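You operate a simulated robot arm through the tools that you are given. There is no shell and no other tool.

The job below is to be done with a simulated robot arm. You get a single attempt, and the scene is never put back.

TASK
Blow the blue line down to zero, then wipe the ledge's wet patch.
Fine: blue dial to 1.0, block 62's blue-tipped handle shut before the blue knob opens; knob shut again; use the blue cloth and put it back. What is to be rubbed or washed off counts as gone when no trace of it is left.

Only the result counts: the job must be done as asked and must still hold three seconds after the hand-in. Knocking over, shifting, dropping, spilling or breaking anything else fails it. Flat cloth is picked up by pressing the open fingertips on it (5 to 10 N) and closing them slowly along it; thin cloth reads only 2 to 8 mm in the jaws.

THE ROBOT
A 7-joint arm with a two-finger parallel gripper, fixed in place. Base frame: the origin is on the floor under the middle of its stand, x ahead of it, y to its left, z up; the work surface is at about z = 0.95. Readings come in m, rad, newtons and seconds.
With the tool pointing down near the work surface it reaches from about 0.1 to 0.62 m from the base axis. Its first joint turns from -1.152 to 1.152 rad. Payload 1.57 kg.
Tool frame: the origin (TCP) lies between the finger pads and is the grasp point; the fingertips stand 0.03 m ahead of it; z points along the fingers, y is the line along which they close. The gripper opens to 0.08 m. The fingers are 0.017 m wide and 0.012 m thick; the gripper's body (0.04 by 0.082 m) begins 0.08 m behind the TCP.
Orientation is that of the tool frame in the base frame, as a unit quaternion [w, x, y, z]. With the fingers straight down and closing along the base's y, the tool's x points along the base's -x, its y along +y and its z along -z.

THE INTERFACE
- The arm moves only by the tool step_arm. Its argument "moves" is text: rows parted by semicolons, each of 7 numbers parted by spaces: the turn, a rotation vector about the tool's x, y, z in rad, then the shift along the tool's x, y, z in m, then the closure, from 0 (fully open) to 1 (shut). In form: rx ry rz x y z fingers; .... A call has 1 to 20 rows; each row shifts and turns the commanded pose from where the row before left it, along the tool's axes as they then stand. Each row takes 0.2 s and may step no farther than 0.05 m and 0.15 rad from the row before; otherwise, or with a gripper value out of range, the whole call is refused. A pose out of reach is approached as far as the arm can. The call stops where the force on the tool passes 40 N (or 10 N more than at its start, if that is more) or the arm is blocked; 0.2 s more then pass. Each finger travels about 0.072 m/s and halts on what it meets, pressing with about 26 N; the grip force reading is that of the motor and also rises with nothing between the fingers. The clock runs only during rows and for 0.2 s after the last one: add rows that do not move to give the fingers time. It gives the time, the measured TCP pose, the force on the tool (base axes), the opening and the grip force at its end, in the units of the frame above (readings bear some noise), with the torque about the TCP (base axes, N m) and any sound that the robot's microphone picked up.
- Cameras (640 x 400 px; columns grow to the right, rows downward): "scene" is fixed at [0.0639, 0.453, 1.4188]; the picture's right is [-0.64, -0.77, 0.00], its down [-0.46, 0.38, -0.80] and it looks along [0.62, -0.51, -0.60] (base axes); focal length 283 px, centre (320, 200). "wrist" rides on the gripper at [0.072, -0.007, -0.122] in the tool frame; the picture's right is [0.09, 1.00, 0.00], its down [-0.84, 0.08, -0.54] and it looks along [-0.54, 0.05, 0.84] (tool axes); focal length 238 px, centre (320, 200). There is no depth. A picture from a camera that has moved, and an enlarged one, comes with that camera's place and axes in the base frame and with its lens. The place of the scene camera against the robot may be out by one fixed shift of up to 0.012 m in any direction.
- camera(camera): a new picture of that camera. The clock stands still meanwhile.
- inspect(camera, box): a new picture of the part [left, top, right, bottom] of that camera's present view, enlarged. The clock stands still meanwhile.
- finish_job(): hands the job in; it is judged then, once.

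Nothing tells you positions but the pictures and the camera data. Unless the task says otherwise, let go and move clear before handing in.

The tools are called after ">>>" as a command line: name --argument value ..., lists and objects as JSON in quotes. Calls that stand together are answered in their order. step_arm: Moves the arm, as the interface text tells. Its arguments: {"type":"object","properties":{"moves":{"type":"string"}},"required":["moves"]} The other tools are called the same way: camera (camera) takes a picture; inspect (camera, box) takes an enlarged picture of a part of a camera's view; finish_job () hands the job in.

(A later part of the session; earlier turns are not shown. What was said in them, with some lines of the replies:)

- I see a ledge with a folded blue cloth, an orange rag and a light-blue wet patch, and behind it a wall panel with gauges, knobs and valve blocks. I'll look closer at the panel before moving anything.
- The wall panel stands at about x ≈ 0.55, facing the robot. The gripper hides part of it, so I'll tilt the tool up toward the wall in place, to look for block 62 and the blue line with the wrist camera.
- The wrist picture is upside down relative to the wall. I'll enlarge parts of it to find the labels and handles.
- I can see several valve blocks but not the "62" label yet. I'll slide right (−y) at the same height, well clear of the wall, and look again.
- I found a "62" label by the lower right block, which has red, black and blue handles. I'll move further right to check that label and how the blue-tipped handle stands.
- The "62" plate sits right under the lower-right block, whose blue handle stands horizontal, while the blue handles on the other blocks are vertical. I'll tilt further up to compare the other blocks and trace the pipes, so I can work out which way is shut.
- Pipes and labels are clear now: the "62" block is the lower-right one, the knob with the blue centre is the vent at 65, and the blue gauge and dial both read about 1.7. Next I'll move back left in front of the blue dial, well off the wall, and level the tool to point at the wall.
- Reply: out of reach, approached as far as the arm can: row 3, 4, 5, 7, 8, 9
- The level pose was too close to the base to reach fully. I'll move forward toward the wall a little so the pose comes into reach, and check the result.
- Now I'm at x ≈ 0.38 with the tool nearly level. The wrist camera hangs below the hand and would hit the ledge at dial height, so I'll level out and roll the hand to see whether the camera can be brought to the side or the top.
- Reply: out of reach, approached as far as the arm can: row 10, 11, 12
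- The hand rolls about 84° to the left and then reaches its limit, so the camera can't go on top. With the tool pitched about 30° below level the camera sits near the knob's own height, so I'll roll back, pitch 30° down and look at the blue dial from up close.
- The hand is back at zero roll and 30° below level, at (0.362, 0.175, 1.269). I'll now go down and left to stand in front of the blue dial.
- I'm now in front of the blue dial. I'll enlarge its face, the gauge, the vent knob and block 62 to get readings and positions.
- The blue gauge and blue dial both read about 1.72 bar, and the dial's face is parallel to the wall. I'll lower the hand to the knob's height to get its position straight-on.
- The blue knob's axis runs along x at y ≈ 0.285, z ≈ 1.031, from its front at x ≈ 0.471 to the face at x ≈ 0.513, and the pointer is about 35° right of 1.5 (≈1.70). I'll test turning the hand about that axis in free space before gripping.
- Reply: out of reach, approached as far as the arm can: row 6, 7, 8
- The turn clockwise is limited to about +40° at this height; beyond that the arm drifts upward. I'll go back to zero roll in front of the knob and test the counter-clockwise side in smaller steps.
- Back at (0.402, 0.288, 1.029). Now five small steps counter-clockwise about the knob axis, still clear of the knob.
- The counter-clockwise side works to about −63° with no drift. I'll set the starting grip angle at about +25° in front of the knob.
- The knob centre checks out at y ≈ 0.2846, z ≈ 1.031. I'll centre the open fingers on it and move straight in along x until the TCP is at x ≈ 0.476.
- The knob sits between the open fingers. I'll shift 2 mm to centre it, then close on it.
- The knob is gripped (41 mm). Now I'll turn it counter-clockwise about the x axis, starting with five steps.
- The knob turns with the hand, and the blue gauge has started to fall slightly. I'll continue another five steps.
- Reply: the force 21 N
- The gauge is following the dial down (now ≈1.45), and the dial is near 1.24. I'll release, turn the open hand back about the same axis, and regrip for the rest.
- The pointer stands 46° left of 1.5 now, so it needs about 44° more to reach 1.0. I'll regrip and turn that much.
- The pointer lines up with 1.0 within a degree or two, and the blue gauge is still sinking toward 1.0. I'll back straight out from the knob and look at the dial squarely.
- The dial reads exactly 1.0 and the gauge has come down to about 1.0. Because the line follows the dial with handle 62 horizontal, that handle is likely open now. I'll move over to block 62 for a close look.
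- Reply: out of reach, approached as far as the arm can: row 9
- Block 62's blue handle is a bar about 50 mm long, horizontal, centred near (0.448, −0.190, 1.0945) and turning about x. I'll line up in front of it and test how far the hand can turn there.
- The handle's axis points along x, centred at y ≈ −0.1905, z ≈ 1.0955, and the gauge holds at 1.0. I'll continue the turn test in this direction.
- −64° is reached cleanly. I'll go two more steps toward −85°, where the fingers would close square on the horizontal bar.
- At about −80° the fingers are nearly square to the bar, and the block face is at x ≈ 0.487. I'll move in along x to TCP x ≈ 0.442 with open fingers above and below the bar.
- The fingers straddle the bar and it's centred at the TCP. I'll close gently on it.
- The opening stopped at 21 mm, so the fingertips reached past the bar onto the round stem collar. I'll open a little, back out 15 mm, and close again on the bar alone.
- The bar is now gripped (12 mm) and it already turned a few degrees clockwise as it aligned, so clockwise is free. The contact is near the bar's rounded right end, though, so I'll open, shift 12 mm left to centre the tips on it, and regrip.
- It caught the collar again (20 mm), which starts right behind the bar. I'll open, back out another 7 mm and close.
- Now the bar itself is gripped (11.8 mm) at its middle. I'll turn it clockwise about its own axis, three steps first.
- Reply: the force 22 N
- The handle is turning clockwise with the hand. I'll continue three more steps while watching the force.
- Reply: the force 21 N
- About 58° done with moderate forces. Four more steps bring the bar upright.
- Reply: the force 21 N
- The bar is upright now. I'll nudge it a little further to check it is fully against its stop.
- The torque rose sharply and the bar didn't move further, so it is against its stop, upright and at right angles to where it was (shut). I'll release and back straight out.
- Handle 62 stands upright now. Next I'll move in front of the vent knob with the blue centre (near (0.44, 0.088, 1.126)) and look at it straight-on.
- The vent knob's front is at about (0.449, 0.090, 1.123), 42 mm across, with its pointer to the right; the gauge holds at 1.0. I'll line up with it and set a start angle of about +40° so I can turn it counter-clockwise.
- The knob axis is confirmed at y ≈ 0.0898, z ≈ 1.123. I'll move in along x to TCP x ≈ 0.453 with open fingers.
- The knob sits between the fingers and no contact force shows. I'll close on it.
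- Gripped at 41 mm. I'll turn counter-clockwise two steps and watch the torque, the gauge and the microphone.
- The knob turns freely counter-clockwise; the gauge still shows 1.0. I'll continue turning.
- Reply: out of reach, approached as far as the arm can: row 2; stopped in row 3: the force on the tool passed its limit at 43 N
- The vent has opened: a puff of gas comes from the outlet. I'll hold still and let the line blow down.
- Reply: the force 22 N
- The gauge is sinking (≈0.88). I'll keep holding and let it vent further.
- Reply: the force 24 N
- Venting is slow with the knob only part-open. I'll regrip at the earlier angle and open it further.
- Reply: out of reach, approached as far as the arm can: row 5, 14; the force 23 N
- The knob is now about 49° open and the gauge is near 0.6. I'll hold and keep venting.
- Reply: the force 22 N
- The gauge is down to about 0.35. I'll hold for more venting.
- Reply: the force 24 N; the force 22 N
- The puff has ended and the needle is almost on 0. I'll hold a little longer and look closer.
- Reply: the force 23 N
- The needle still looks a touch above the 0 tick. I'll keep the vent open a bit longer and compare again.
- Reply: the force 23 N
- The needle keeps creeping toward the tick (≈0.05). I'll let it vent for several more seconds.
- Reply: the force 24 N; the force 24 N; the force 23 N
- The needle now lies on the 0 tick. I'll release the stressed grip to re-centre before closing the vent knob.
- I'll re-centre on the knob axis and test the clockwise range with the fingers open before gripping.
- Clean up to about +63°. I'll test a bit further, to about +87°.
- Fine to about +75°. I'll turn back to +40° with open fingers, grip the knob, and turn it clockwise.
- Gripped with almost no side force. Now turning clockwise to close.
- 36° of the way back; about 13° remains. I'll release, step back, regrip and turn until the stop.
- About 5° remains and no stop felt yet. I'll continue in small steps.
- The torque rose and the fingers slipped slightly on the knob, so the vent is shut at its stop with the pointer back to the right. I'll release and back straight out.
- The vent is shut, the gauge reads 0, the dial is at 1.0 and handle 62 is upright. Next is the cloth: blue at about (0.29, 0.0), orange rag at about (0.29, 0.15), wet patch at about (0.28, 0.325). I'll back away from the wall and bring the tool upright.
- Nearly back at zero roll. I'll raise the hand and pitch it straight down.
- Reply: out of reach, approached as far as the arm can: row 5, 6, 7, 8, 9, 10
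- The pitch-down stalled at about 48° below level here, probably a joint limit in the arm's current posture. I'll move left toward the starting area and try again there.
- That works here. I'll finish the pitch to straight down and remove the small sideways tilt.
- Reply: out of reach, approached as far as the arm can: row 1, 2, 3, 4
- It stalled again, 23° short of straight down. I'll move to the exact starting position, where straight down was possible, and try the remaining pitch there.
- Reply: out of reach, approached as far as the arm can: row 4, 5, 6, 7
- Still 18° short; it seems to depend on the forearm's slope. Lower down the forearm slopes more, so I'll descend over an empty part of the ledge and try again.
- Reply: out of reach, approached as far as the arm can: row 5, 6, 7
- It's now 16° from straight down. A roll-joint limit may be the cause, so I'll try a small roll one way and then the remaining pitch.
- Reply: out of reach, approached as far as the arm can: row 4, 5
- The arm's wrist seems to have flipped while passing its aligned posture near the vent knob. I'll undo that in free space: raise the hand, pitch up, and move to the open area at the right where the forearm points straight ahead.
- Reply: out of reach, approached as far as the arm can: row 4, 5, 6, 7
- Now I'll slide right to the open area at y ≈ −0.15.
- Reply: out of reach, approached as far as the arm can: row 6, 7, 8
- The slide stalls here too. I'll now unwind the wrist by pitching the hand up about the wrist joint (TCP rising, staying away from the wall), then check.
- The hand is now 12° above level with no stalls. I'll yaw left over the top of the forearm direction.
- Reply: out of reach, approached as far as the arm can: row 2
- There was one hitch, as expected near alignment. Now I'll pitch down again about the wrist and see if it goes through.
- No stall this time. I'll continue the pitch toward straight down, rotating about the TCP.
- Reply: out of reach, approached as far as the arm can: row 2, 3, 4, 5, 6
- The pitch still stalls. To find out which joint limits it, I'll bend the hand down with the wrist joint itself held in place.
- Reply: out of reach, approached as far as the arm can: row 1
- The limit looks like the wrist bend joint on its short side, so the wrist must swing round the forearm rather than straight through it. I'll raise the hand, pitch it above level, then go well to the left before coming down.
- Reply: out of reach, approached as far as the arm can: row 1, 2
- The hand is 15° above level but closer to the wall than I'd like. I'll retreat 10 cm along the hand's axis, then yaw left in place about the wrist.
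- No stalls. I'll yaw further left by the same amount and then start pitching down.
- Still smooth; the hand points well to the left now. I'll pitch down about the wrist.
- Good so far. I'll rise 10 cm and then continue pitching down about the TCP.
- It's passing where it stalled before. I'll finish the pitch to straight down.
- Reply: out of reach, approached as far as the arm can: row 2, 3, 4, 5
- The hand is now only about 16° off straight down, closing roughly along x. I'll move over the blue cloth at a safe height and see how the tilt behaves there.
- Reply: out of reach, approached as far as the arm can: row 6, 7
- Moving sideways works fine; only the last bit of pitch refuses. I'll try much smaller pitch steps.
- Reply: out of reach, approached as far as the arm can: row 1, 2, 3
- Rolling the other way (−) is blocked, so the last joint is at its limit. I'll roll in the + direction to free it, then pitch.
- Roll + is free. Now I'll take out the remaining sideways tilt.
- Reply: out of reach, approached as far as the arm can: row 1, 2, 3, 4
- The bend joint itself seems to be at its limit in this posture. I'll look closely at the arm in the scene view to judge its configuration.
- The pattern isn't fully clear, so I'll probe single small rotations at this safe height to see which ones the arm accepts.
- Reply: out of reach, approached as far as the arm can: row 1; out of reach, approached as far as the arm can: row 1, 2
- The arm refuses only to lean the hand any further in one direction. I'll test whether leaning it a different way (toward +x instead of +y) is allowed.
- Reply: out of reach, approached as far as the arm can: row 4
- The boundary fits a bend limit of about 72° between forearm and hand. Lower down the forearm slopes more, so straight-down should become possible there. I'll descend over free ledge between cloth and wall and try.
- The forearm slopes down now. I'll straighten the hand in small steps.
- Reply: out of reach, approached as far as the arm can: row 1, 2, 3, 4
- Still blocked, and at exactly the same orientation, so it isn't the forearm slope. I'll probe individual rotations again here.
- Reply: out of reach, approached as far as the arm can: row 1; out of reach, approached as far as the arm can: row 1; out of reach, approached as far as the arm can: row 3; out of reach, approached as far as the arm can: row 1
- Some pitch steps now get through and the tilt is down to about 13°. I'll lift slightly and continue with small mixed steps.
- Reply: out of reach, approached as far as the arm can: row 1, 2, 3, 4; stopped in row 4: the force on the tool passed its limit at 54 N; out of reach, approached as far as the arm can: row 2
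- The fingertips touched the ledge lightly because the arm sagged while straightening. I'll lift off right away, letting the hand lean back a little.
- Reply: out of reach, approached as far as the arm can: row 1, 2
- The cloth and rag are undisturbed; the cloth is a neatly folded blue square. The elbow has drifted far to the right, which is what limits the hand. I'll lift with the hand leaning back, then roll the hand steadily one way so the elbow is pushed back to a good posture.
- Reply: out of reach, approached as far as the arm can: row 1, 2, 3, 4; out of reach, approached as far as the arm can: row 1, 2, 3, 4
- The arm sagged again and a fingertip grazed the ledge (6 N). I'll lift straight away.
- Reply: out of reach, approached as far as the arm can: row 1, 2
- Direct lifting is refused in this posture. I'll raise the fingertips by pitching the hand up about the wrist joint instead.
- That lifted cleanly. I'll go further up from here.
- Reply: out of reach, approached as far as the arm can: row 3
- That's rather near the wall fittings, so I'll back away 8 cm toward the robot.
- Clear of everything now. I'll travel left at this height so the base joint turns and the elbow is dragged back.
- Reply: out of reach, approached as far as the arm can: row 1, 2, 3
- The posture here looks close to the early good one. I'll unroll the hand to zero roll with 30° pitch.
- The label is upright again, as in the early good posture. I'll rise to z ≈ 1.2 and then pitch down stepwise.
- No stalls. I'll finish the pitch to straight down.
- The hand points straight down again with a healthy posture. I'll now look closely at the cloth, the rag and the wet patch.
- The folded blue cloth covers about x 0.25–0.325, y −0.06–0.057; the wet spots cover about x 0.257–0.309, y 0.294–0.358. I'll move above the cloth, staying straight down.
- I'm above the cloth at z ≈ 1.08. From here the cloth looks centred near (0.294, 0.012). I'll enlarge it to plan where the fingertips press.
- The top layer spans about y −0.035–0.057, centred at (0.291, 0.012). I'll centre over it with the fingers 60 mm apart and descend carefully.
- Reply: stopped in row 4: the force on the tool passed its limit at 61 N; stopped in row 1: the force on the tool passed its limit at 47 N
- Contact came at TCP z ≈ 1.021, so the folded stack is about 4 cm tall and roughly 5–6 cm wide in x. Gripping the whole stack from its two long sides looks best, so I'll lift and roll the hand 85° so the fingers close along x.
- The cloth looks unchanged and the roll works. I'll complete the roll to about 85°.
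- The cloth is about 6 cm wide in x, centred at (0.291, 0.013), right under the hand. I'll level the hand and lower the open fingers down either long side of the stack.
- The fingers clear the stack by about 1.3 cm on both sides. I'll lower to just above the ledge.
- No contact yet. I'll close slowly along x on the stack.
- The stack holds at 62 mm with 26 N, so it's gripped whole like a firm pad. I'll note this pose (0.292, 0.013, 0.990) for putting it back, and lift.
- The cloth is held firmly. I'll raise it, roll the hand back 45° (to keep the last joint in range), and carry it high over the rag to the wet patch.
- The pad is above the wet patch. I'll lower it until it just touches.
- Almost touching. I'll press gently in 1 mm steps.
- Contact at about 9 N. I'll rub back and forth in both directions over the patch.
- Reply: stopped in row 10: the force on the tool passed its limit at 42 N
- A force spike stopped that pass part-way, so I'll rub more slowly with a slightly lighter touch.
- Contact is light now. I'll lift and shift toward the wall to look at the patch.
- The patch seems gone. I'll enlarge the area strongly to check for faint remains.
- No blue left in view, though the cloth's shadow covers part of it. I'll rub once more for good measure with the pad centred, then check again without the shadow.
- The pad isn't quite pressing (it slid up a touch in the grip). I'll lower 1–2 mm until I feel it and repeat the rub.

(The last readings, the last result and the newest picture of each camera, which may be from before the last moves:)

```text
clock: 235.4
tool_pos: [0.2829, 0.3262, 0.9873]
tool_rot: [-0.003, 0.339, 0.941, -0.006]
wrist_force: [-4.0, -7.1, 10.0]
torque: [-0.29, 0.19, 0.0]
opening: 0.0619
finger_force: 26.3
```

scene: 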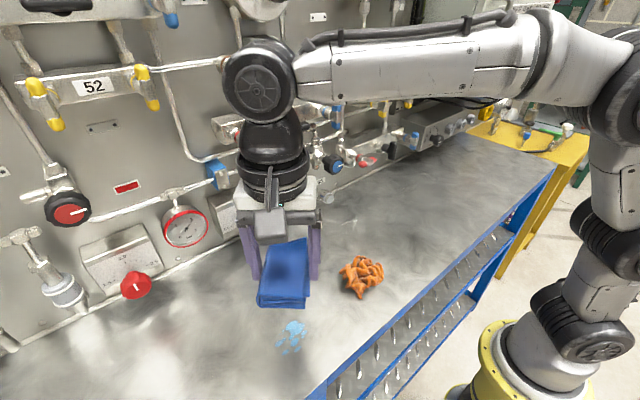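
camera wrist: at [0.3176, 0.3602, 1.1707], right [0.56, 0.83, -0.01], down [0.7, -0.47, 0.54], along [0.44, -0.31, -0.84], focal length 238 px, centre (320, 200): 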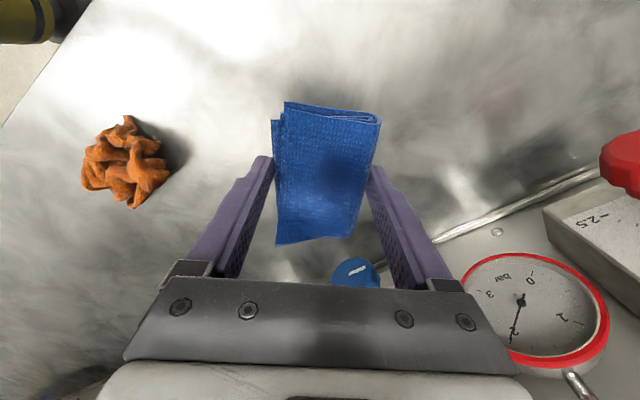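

Good rubbing at 10–16 N. I'll lift and carry the cloth back high over the rag to its original spot.

>>> step_arm --moves "0 0 0 0 0 -0.01 0.6; 0 0 0 0 0 -0.045 0.6; 0 0 0 0 0 -0.045 0.6; 0 0 0 0 0 -0.045 0.6; 0 0 0 0 0 -0.008 0.6; 0 0 0 -0.0296 -0.0336 0 0.6; 0 0 0 -0.0296 -0.0336 0 0.6; 0 0 0 -0.0296 -0.0336 0 0.6; 0 0 0 -0.0296 -0.0336 0 0.6; 0 0 0 -0.0296 -0.0336 0 0.6; 0 0 0 -0.0296 -0.0336 0 0.6; 0 0 0 -0.0296 -0.0336 0 0.6; 0 0 0 0 0 0 0.6"

>>> camera --camera "scene"

>>> inspect --camera "scene" --box '[250, 300, 350, 370]'

```text
clock: 238.2
tool_pos: [0.2944, 0.013, 1.1451]
tool_rot: [-0.003, 0.337, 0.941, -0.006]
wrist_force: [-0.3, -0.4, -0.1]
torque: [-0.01, 0.0, 0.0]
opening: 0.062
finger_force: 25.6
```

```text
taken
```

scene: 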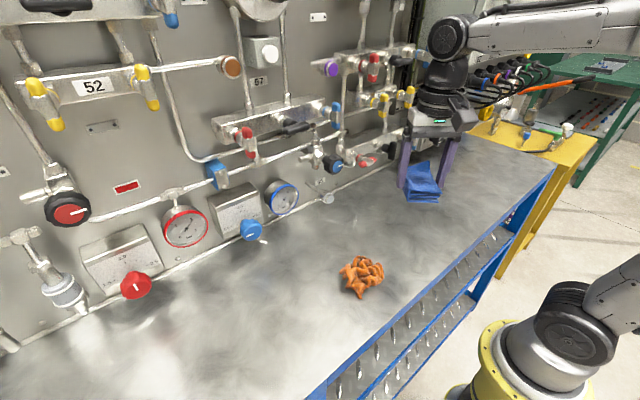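

```text
5.71 times, centred on (300, 335) of scene
camera zoom: at [0.0639, 0.453, 1.4188], right [-0.64, -0.77, 0.0], down [-0.46, 0.38, -0.8], along [0.62, -0.51, -0.6], focal length 1618 px, centre (434, -571)
```

zoom: 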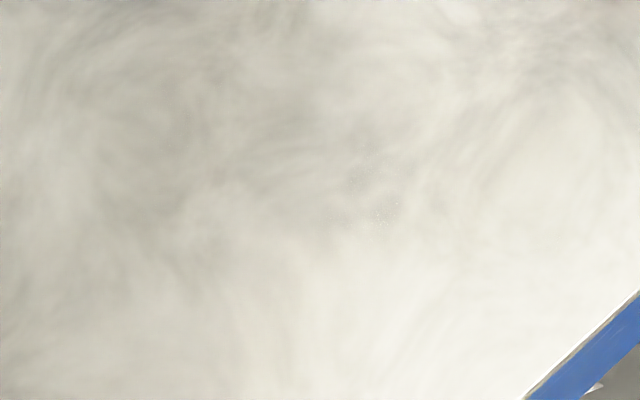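

No trace of the wet patch remains. I'll roll the cloth back to its original direction above its old spot.

>>> step_arm --moves "0 0 0.1315 0 0 0 0.6; 0 0 0.1315 0 0 0 0.6; 0 0 0.1315 0 0 0 0.6; 0 0 0.1315 0 0 0 0.6; 0 0 0.1315 0 0 0 0.6; 0 0 0.1315 0 0 0 0.6; 0 0 0 0 -0.002 0 0.6; 0 0 0 0 0 0 0.6"

>>> camera --camera "wrist"

```text
clock: 240.0
tool_pos: [0.2914, 0.014, 1.1425]
tool_rot: [-0.001, 0.675, 0.738, -0.007]
wrist_force: [0.2, 0.2, -0.2]
torque: [0.0, 0.0, 0.03]
opening: 0.0621
finger_force: 26.3
```

```text
taken
camera wrist: at [0.28, 0.0863, 1.2658], right [0.98, 0.18, -0.01], down [0.16, -0.82, 0.55], along [0.09, -0.54, -0.84], focal length 238 px, centre (320, 200)
```

wrist: 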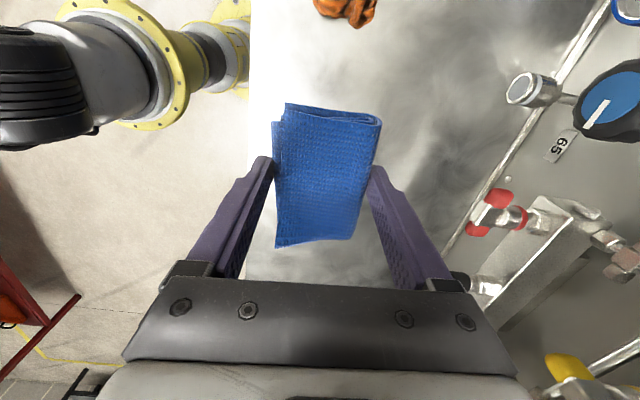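

Aligned with the original pose. I'll lower it to the ledge gently.

>>> step_arm --moves "0 0 0 0 0 0.045 0.6; 0 0 0 0 0 0.045 0.6; 0 0 0 0 0 0.04 0.6; 0 0 0 0 0 0.012 0.6; 0 0 0 0 0 0 0.6"

>>> step_arm --moves "0 0 0 0 0 0.004 0.6; 0 0 0 0 0 0.004 0.6; 0 0 0 0 0 0.002 0.6; 0 0 0 0 0 0 0.6"

```text
clock: 241.2
tool_pos: [0.2899, 0.012, 0.9997]
tool_rot: [-0.001, 0.674, 0.739, -0.008]
wrist_force: [0.3, -0.1, -0.2]
torque: [0.01, 0.01, -0.01]
opening: 0.0621
finger_force: 25.9
```

```text
clock: 242.2
tool_pos: [0.29, 0.0127, 0.9912]
tool_rot: [0.0, 0.674, 0.739, -0.008]
wrist_force: [0.5, 0.2, -0.5]
torque: [-0.01, 0.01, 0.0]
opening: 0.0621
finger_force: 26.3
```

>>> step_arm --moves "0 0 0 0 0.001 0.001 0.6; 0 0 0 0 0 0.001 0.6; 0 0 0 0 0 0 0.6"

```text
clock: 243.0
tool_pos: [0.2912, 0.0131, 0.9906]
tool_rot: [-0.001, 0.674, 0.738, -0.008]
wrist_force: [-0.7, 0.6, 0.9]
torque: [0.02, 0.0, 0.01]
opening: 0.0622
finger_force: 26.2
```

>>> step_arm --moves "0 0 0 0 0.0008 0.001 0.6; 0 0 0 0 0 0 0.6"

```text
clock: 243.6
tool_pos: [0.2911, 0.0123, 0.9885]
tool_rot: [0.0, 0.674, 0.738, -0.007]
wrist_force: [-0.4, -0.9, 0.3]
torque: [-0.01, 0.03, -0.03]
opening: 0.0622
finger_force: 26.1
```

>>> step_arm --moves "0 0 0 0 0 0.001 0.6; 0 0 0 0 0 0 0.6"

>>> step_arm --moves "0 0 0 0 0 0.0007 0.6; 0 0 0 0 0 0 0.6"

```text
clock: 244.2
tool_pos: [0.2919, 0.0133, 0.9885]
tool_rot: [0.0, 0.674, 0.738, -0.006]
wrist_force: [0.0, -0.7, 3.0]
torque: [0.11, -0.01, 0.02]
opening: 0.0621
finger_force: 26.3
```

```text
clock: 244.8
tool_pos: [0.2928, 0.0139, 0.9874]
tool_rot: [0.0, 0.674, 0.739, -0.006]
wrist_force: [-1.7, -0.3, 11.8]
torque: [0.33, 0.05, 0.01]
opening: 0.0623
finger_force: 26.4
```

The cloth is on the ledge. I'll ease off slightly and open the fingers slowly.

>>> step_arm --moves "0 0 0 0 0 -0.0007 0.6; 0 0 0 0 0 0 0.25; 0 0 0 0 0 0 0.15; 0 0 0 0 0 0 0.05; 0 0 0 0 0 0 0; 0 0 0 0 0 0 0"

>>> inspect --camera "scene" --box '[360, 170, 460, 280]'

>>> inspect --camera "wrist" --box '[220, 60, 440, 220]'

```text
clock: 246.2
tool_pos: [0.2915, 0.0127, 0.9881]
tool_rot: [0.0, 0.674, 0.739, -0.007]
wrist_force: [-0.6, 0.1, -0.4]
torque: [-0.01, 0.0, -0.01]
opening: 0.0801
finger_force: 0.0
```

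```text
3.64 times, centred on (410, 225) of scene
camera zoom: at [0.0639, 0.453, 1.4188], right [-0.64, -0.77, 0.0], down [-0.46, 0.38, -0.8], along [0.62, -0.51, -0.6], focal length 1029 px, centre (-7, 109)
```

zoom: 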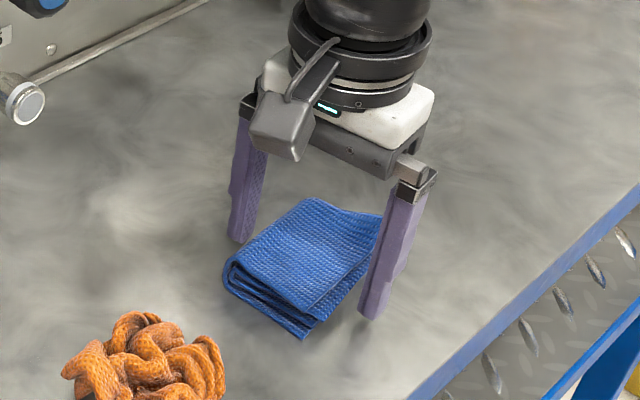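

```text
2.50 times, centred on (330, 140) of wrist
camera zoom: at [0.2798, 0.0851, 1.1098], right [0.98, 0.18, -0.01], down [0.16, -0.82, 0.55], along [0.09, -0.54, -0.84], focal length 596 px, centre (295, 350)
```

zoom: 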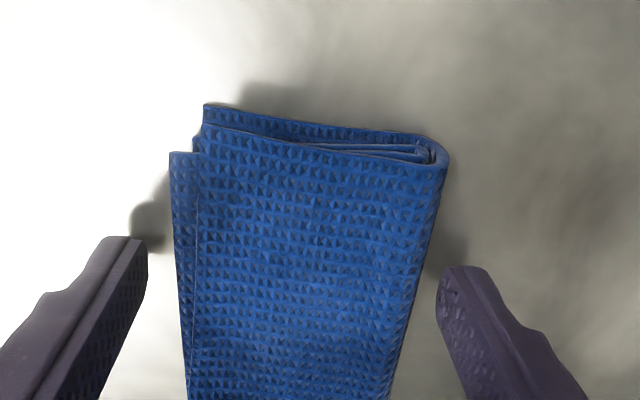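

The cloth sits where it was. I'll rise straight up and take a full look at everything.

>>> step_arm --moves "0 0 0 0 0 -0.03 0; 0 0 0 0 0 -0.045 0; 0 0 0 0 0 -0.045 0; 0 0 0 0 0 -0.045 0; 0 0 0 0 0 0 0"

>>> camera --camera "scene"

>>> inspect --camera "scene" --box '[160, 160, 320, 270]'

>>> inspect --camera "scene" --box '[300, 110, 460, 210]'

>>> inspect --camera "scene" --box '[264, 174, 304, 224]'

>>> inspect --camera "scene" --box '[240, 220, 460, 370]'

```text
clock: 247.4
tool_pos: [0.2932, 0.0149, 1.1519]
tool_rot: [0.0, 0.674, 0.739, -0.007]
wrist_force: [0.0, -0.7, -0.4]
torque: [-0.01, 0.0, 0.05]
opening: 0.0801
finger_force: 0.1
```

```text
taken
```

scene: 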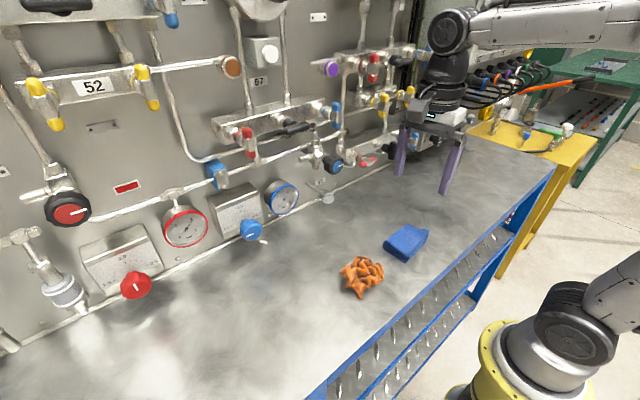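

```text
3.64 times, centred on (240, 215) of scene
camera zoom: at [0.0639, 0.453, 1.4188], right [-0.64, -0.77, 0.0], down [-0.46, 0.38, -0.8], along [0.62, -0.51, -0.6], focal length 1029 px, centre (611, 146)
```

zoom: 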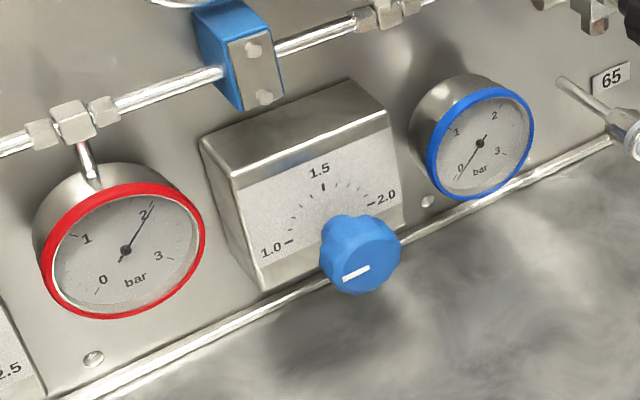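

```text
4.00 times, centred on (380, 160) of scene
camera zoom: at [0.0639, 0.453, 1.4188], right [-0.64, -0.77, 0.0], down [-0.46, 0.38, -0.8], along [0.62, -0.51, -0.6], focal length 1132 px, centre (80, 360)
```

zoom: 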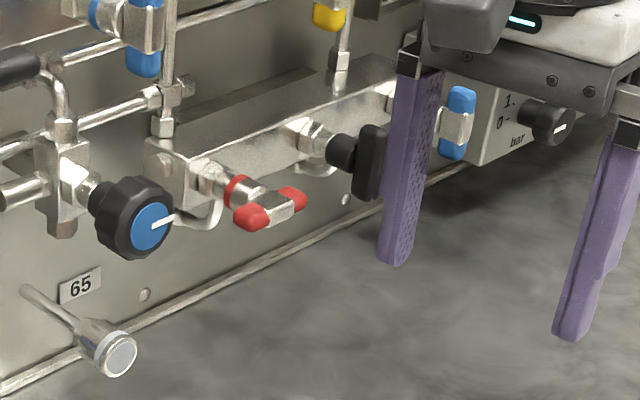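

```text
8.00 times, centred on (284, 199) of scene
camera zoom: at [0.0639, 0.453, 1.4188], right [-0.64, -0.77, 0.0], down [-0.46, 0.38, -0.8], along [0.62, -0.51, -0.6], focal length 2265 px, centre (608, 208)
```

zoom: 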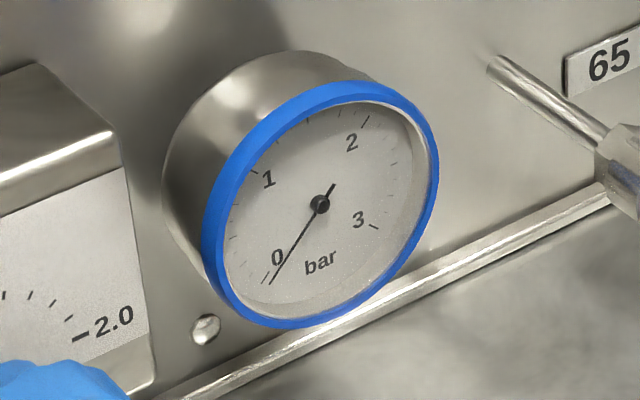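

```text
2.67 times, centred on (350, 295) of scene
camera zoom: at [0.0639, 0.453, 1.4188], right [-0.64, -0.77, 0.0], down [-0.46, 0.38, -0.8], along [0.62, -0.51, -0.6], focal length 755 px, centre (240, -53)
```

zoom: 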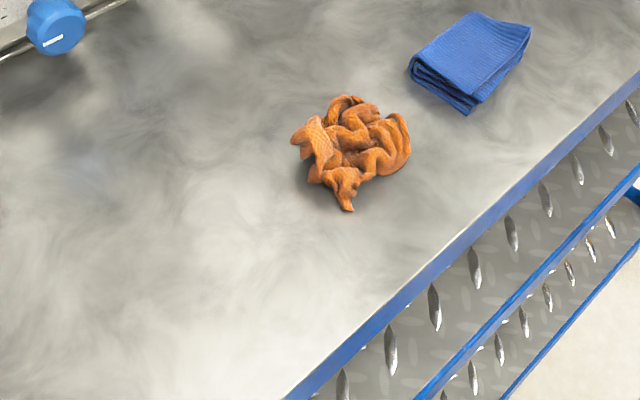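

Everything checks out:
- **Dial and gauge:** the blue dial is at 1.0 and the blue gauge reads 0.
- **Valves:** the vent knob is shut and the blue-tipped handle on block 62 is upright (shut).
- **Ledge:** the patch is gone, the cloth is back in place, and the rag hasn't moved.

The hand is clear, so I'm handing in.

>>> finish_job

```text
The job is handed in.
```

I finished the job and handed it in; I have no verdict on it yet. At my last look before hand-in:

- **Blue line:** the gauge reads 0. I set the dial to 1.0 first, then shut block 62's blue-tipped handle, and only after that opened the blue knob. The knob is shut again, against its stop.
- **Block 62's handle:** there were no open/shut marks on it. I took horizontal as open because the gauge followed the dial in that position, and turned it clockwise to its stop. With it upright, the line blew down fully to zero.
- **Ledge:** I wiped the wet patch twice with the blue cloth, and no trace shows in the enlarged view.
- **Cloth:** it is back on its original spot, still folded. The orange rag did not move.

**Bumps on the way:** the arm got into an awkward posture partway through. While I freed it, a fingertip touched the bare ledge twice, once peaking at 54 N. Later the open fingers pressed down on the folded cloth at up to 61 N. I saw no damage, and nothing was shifted.
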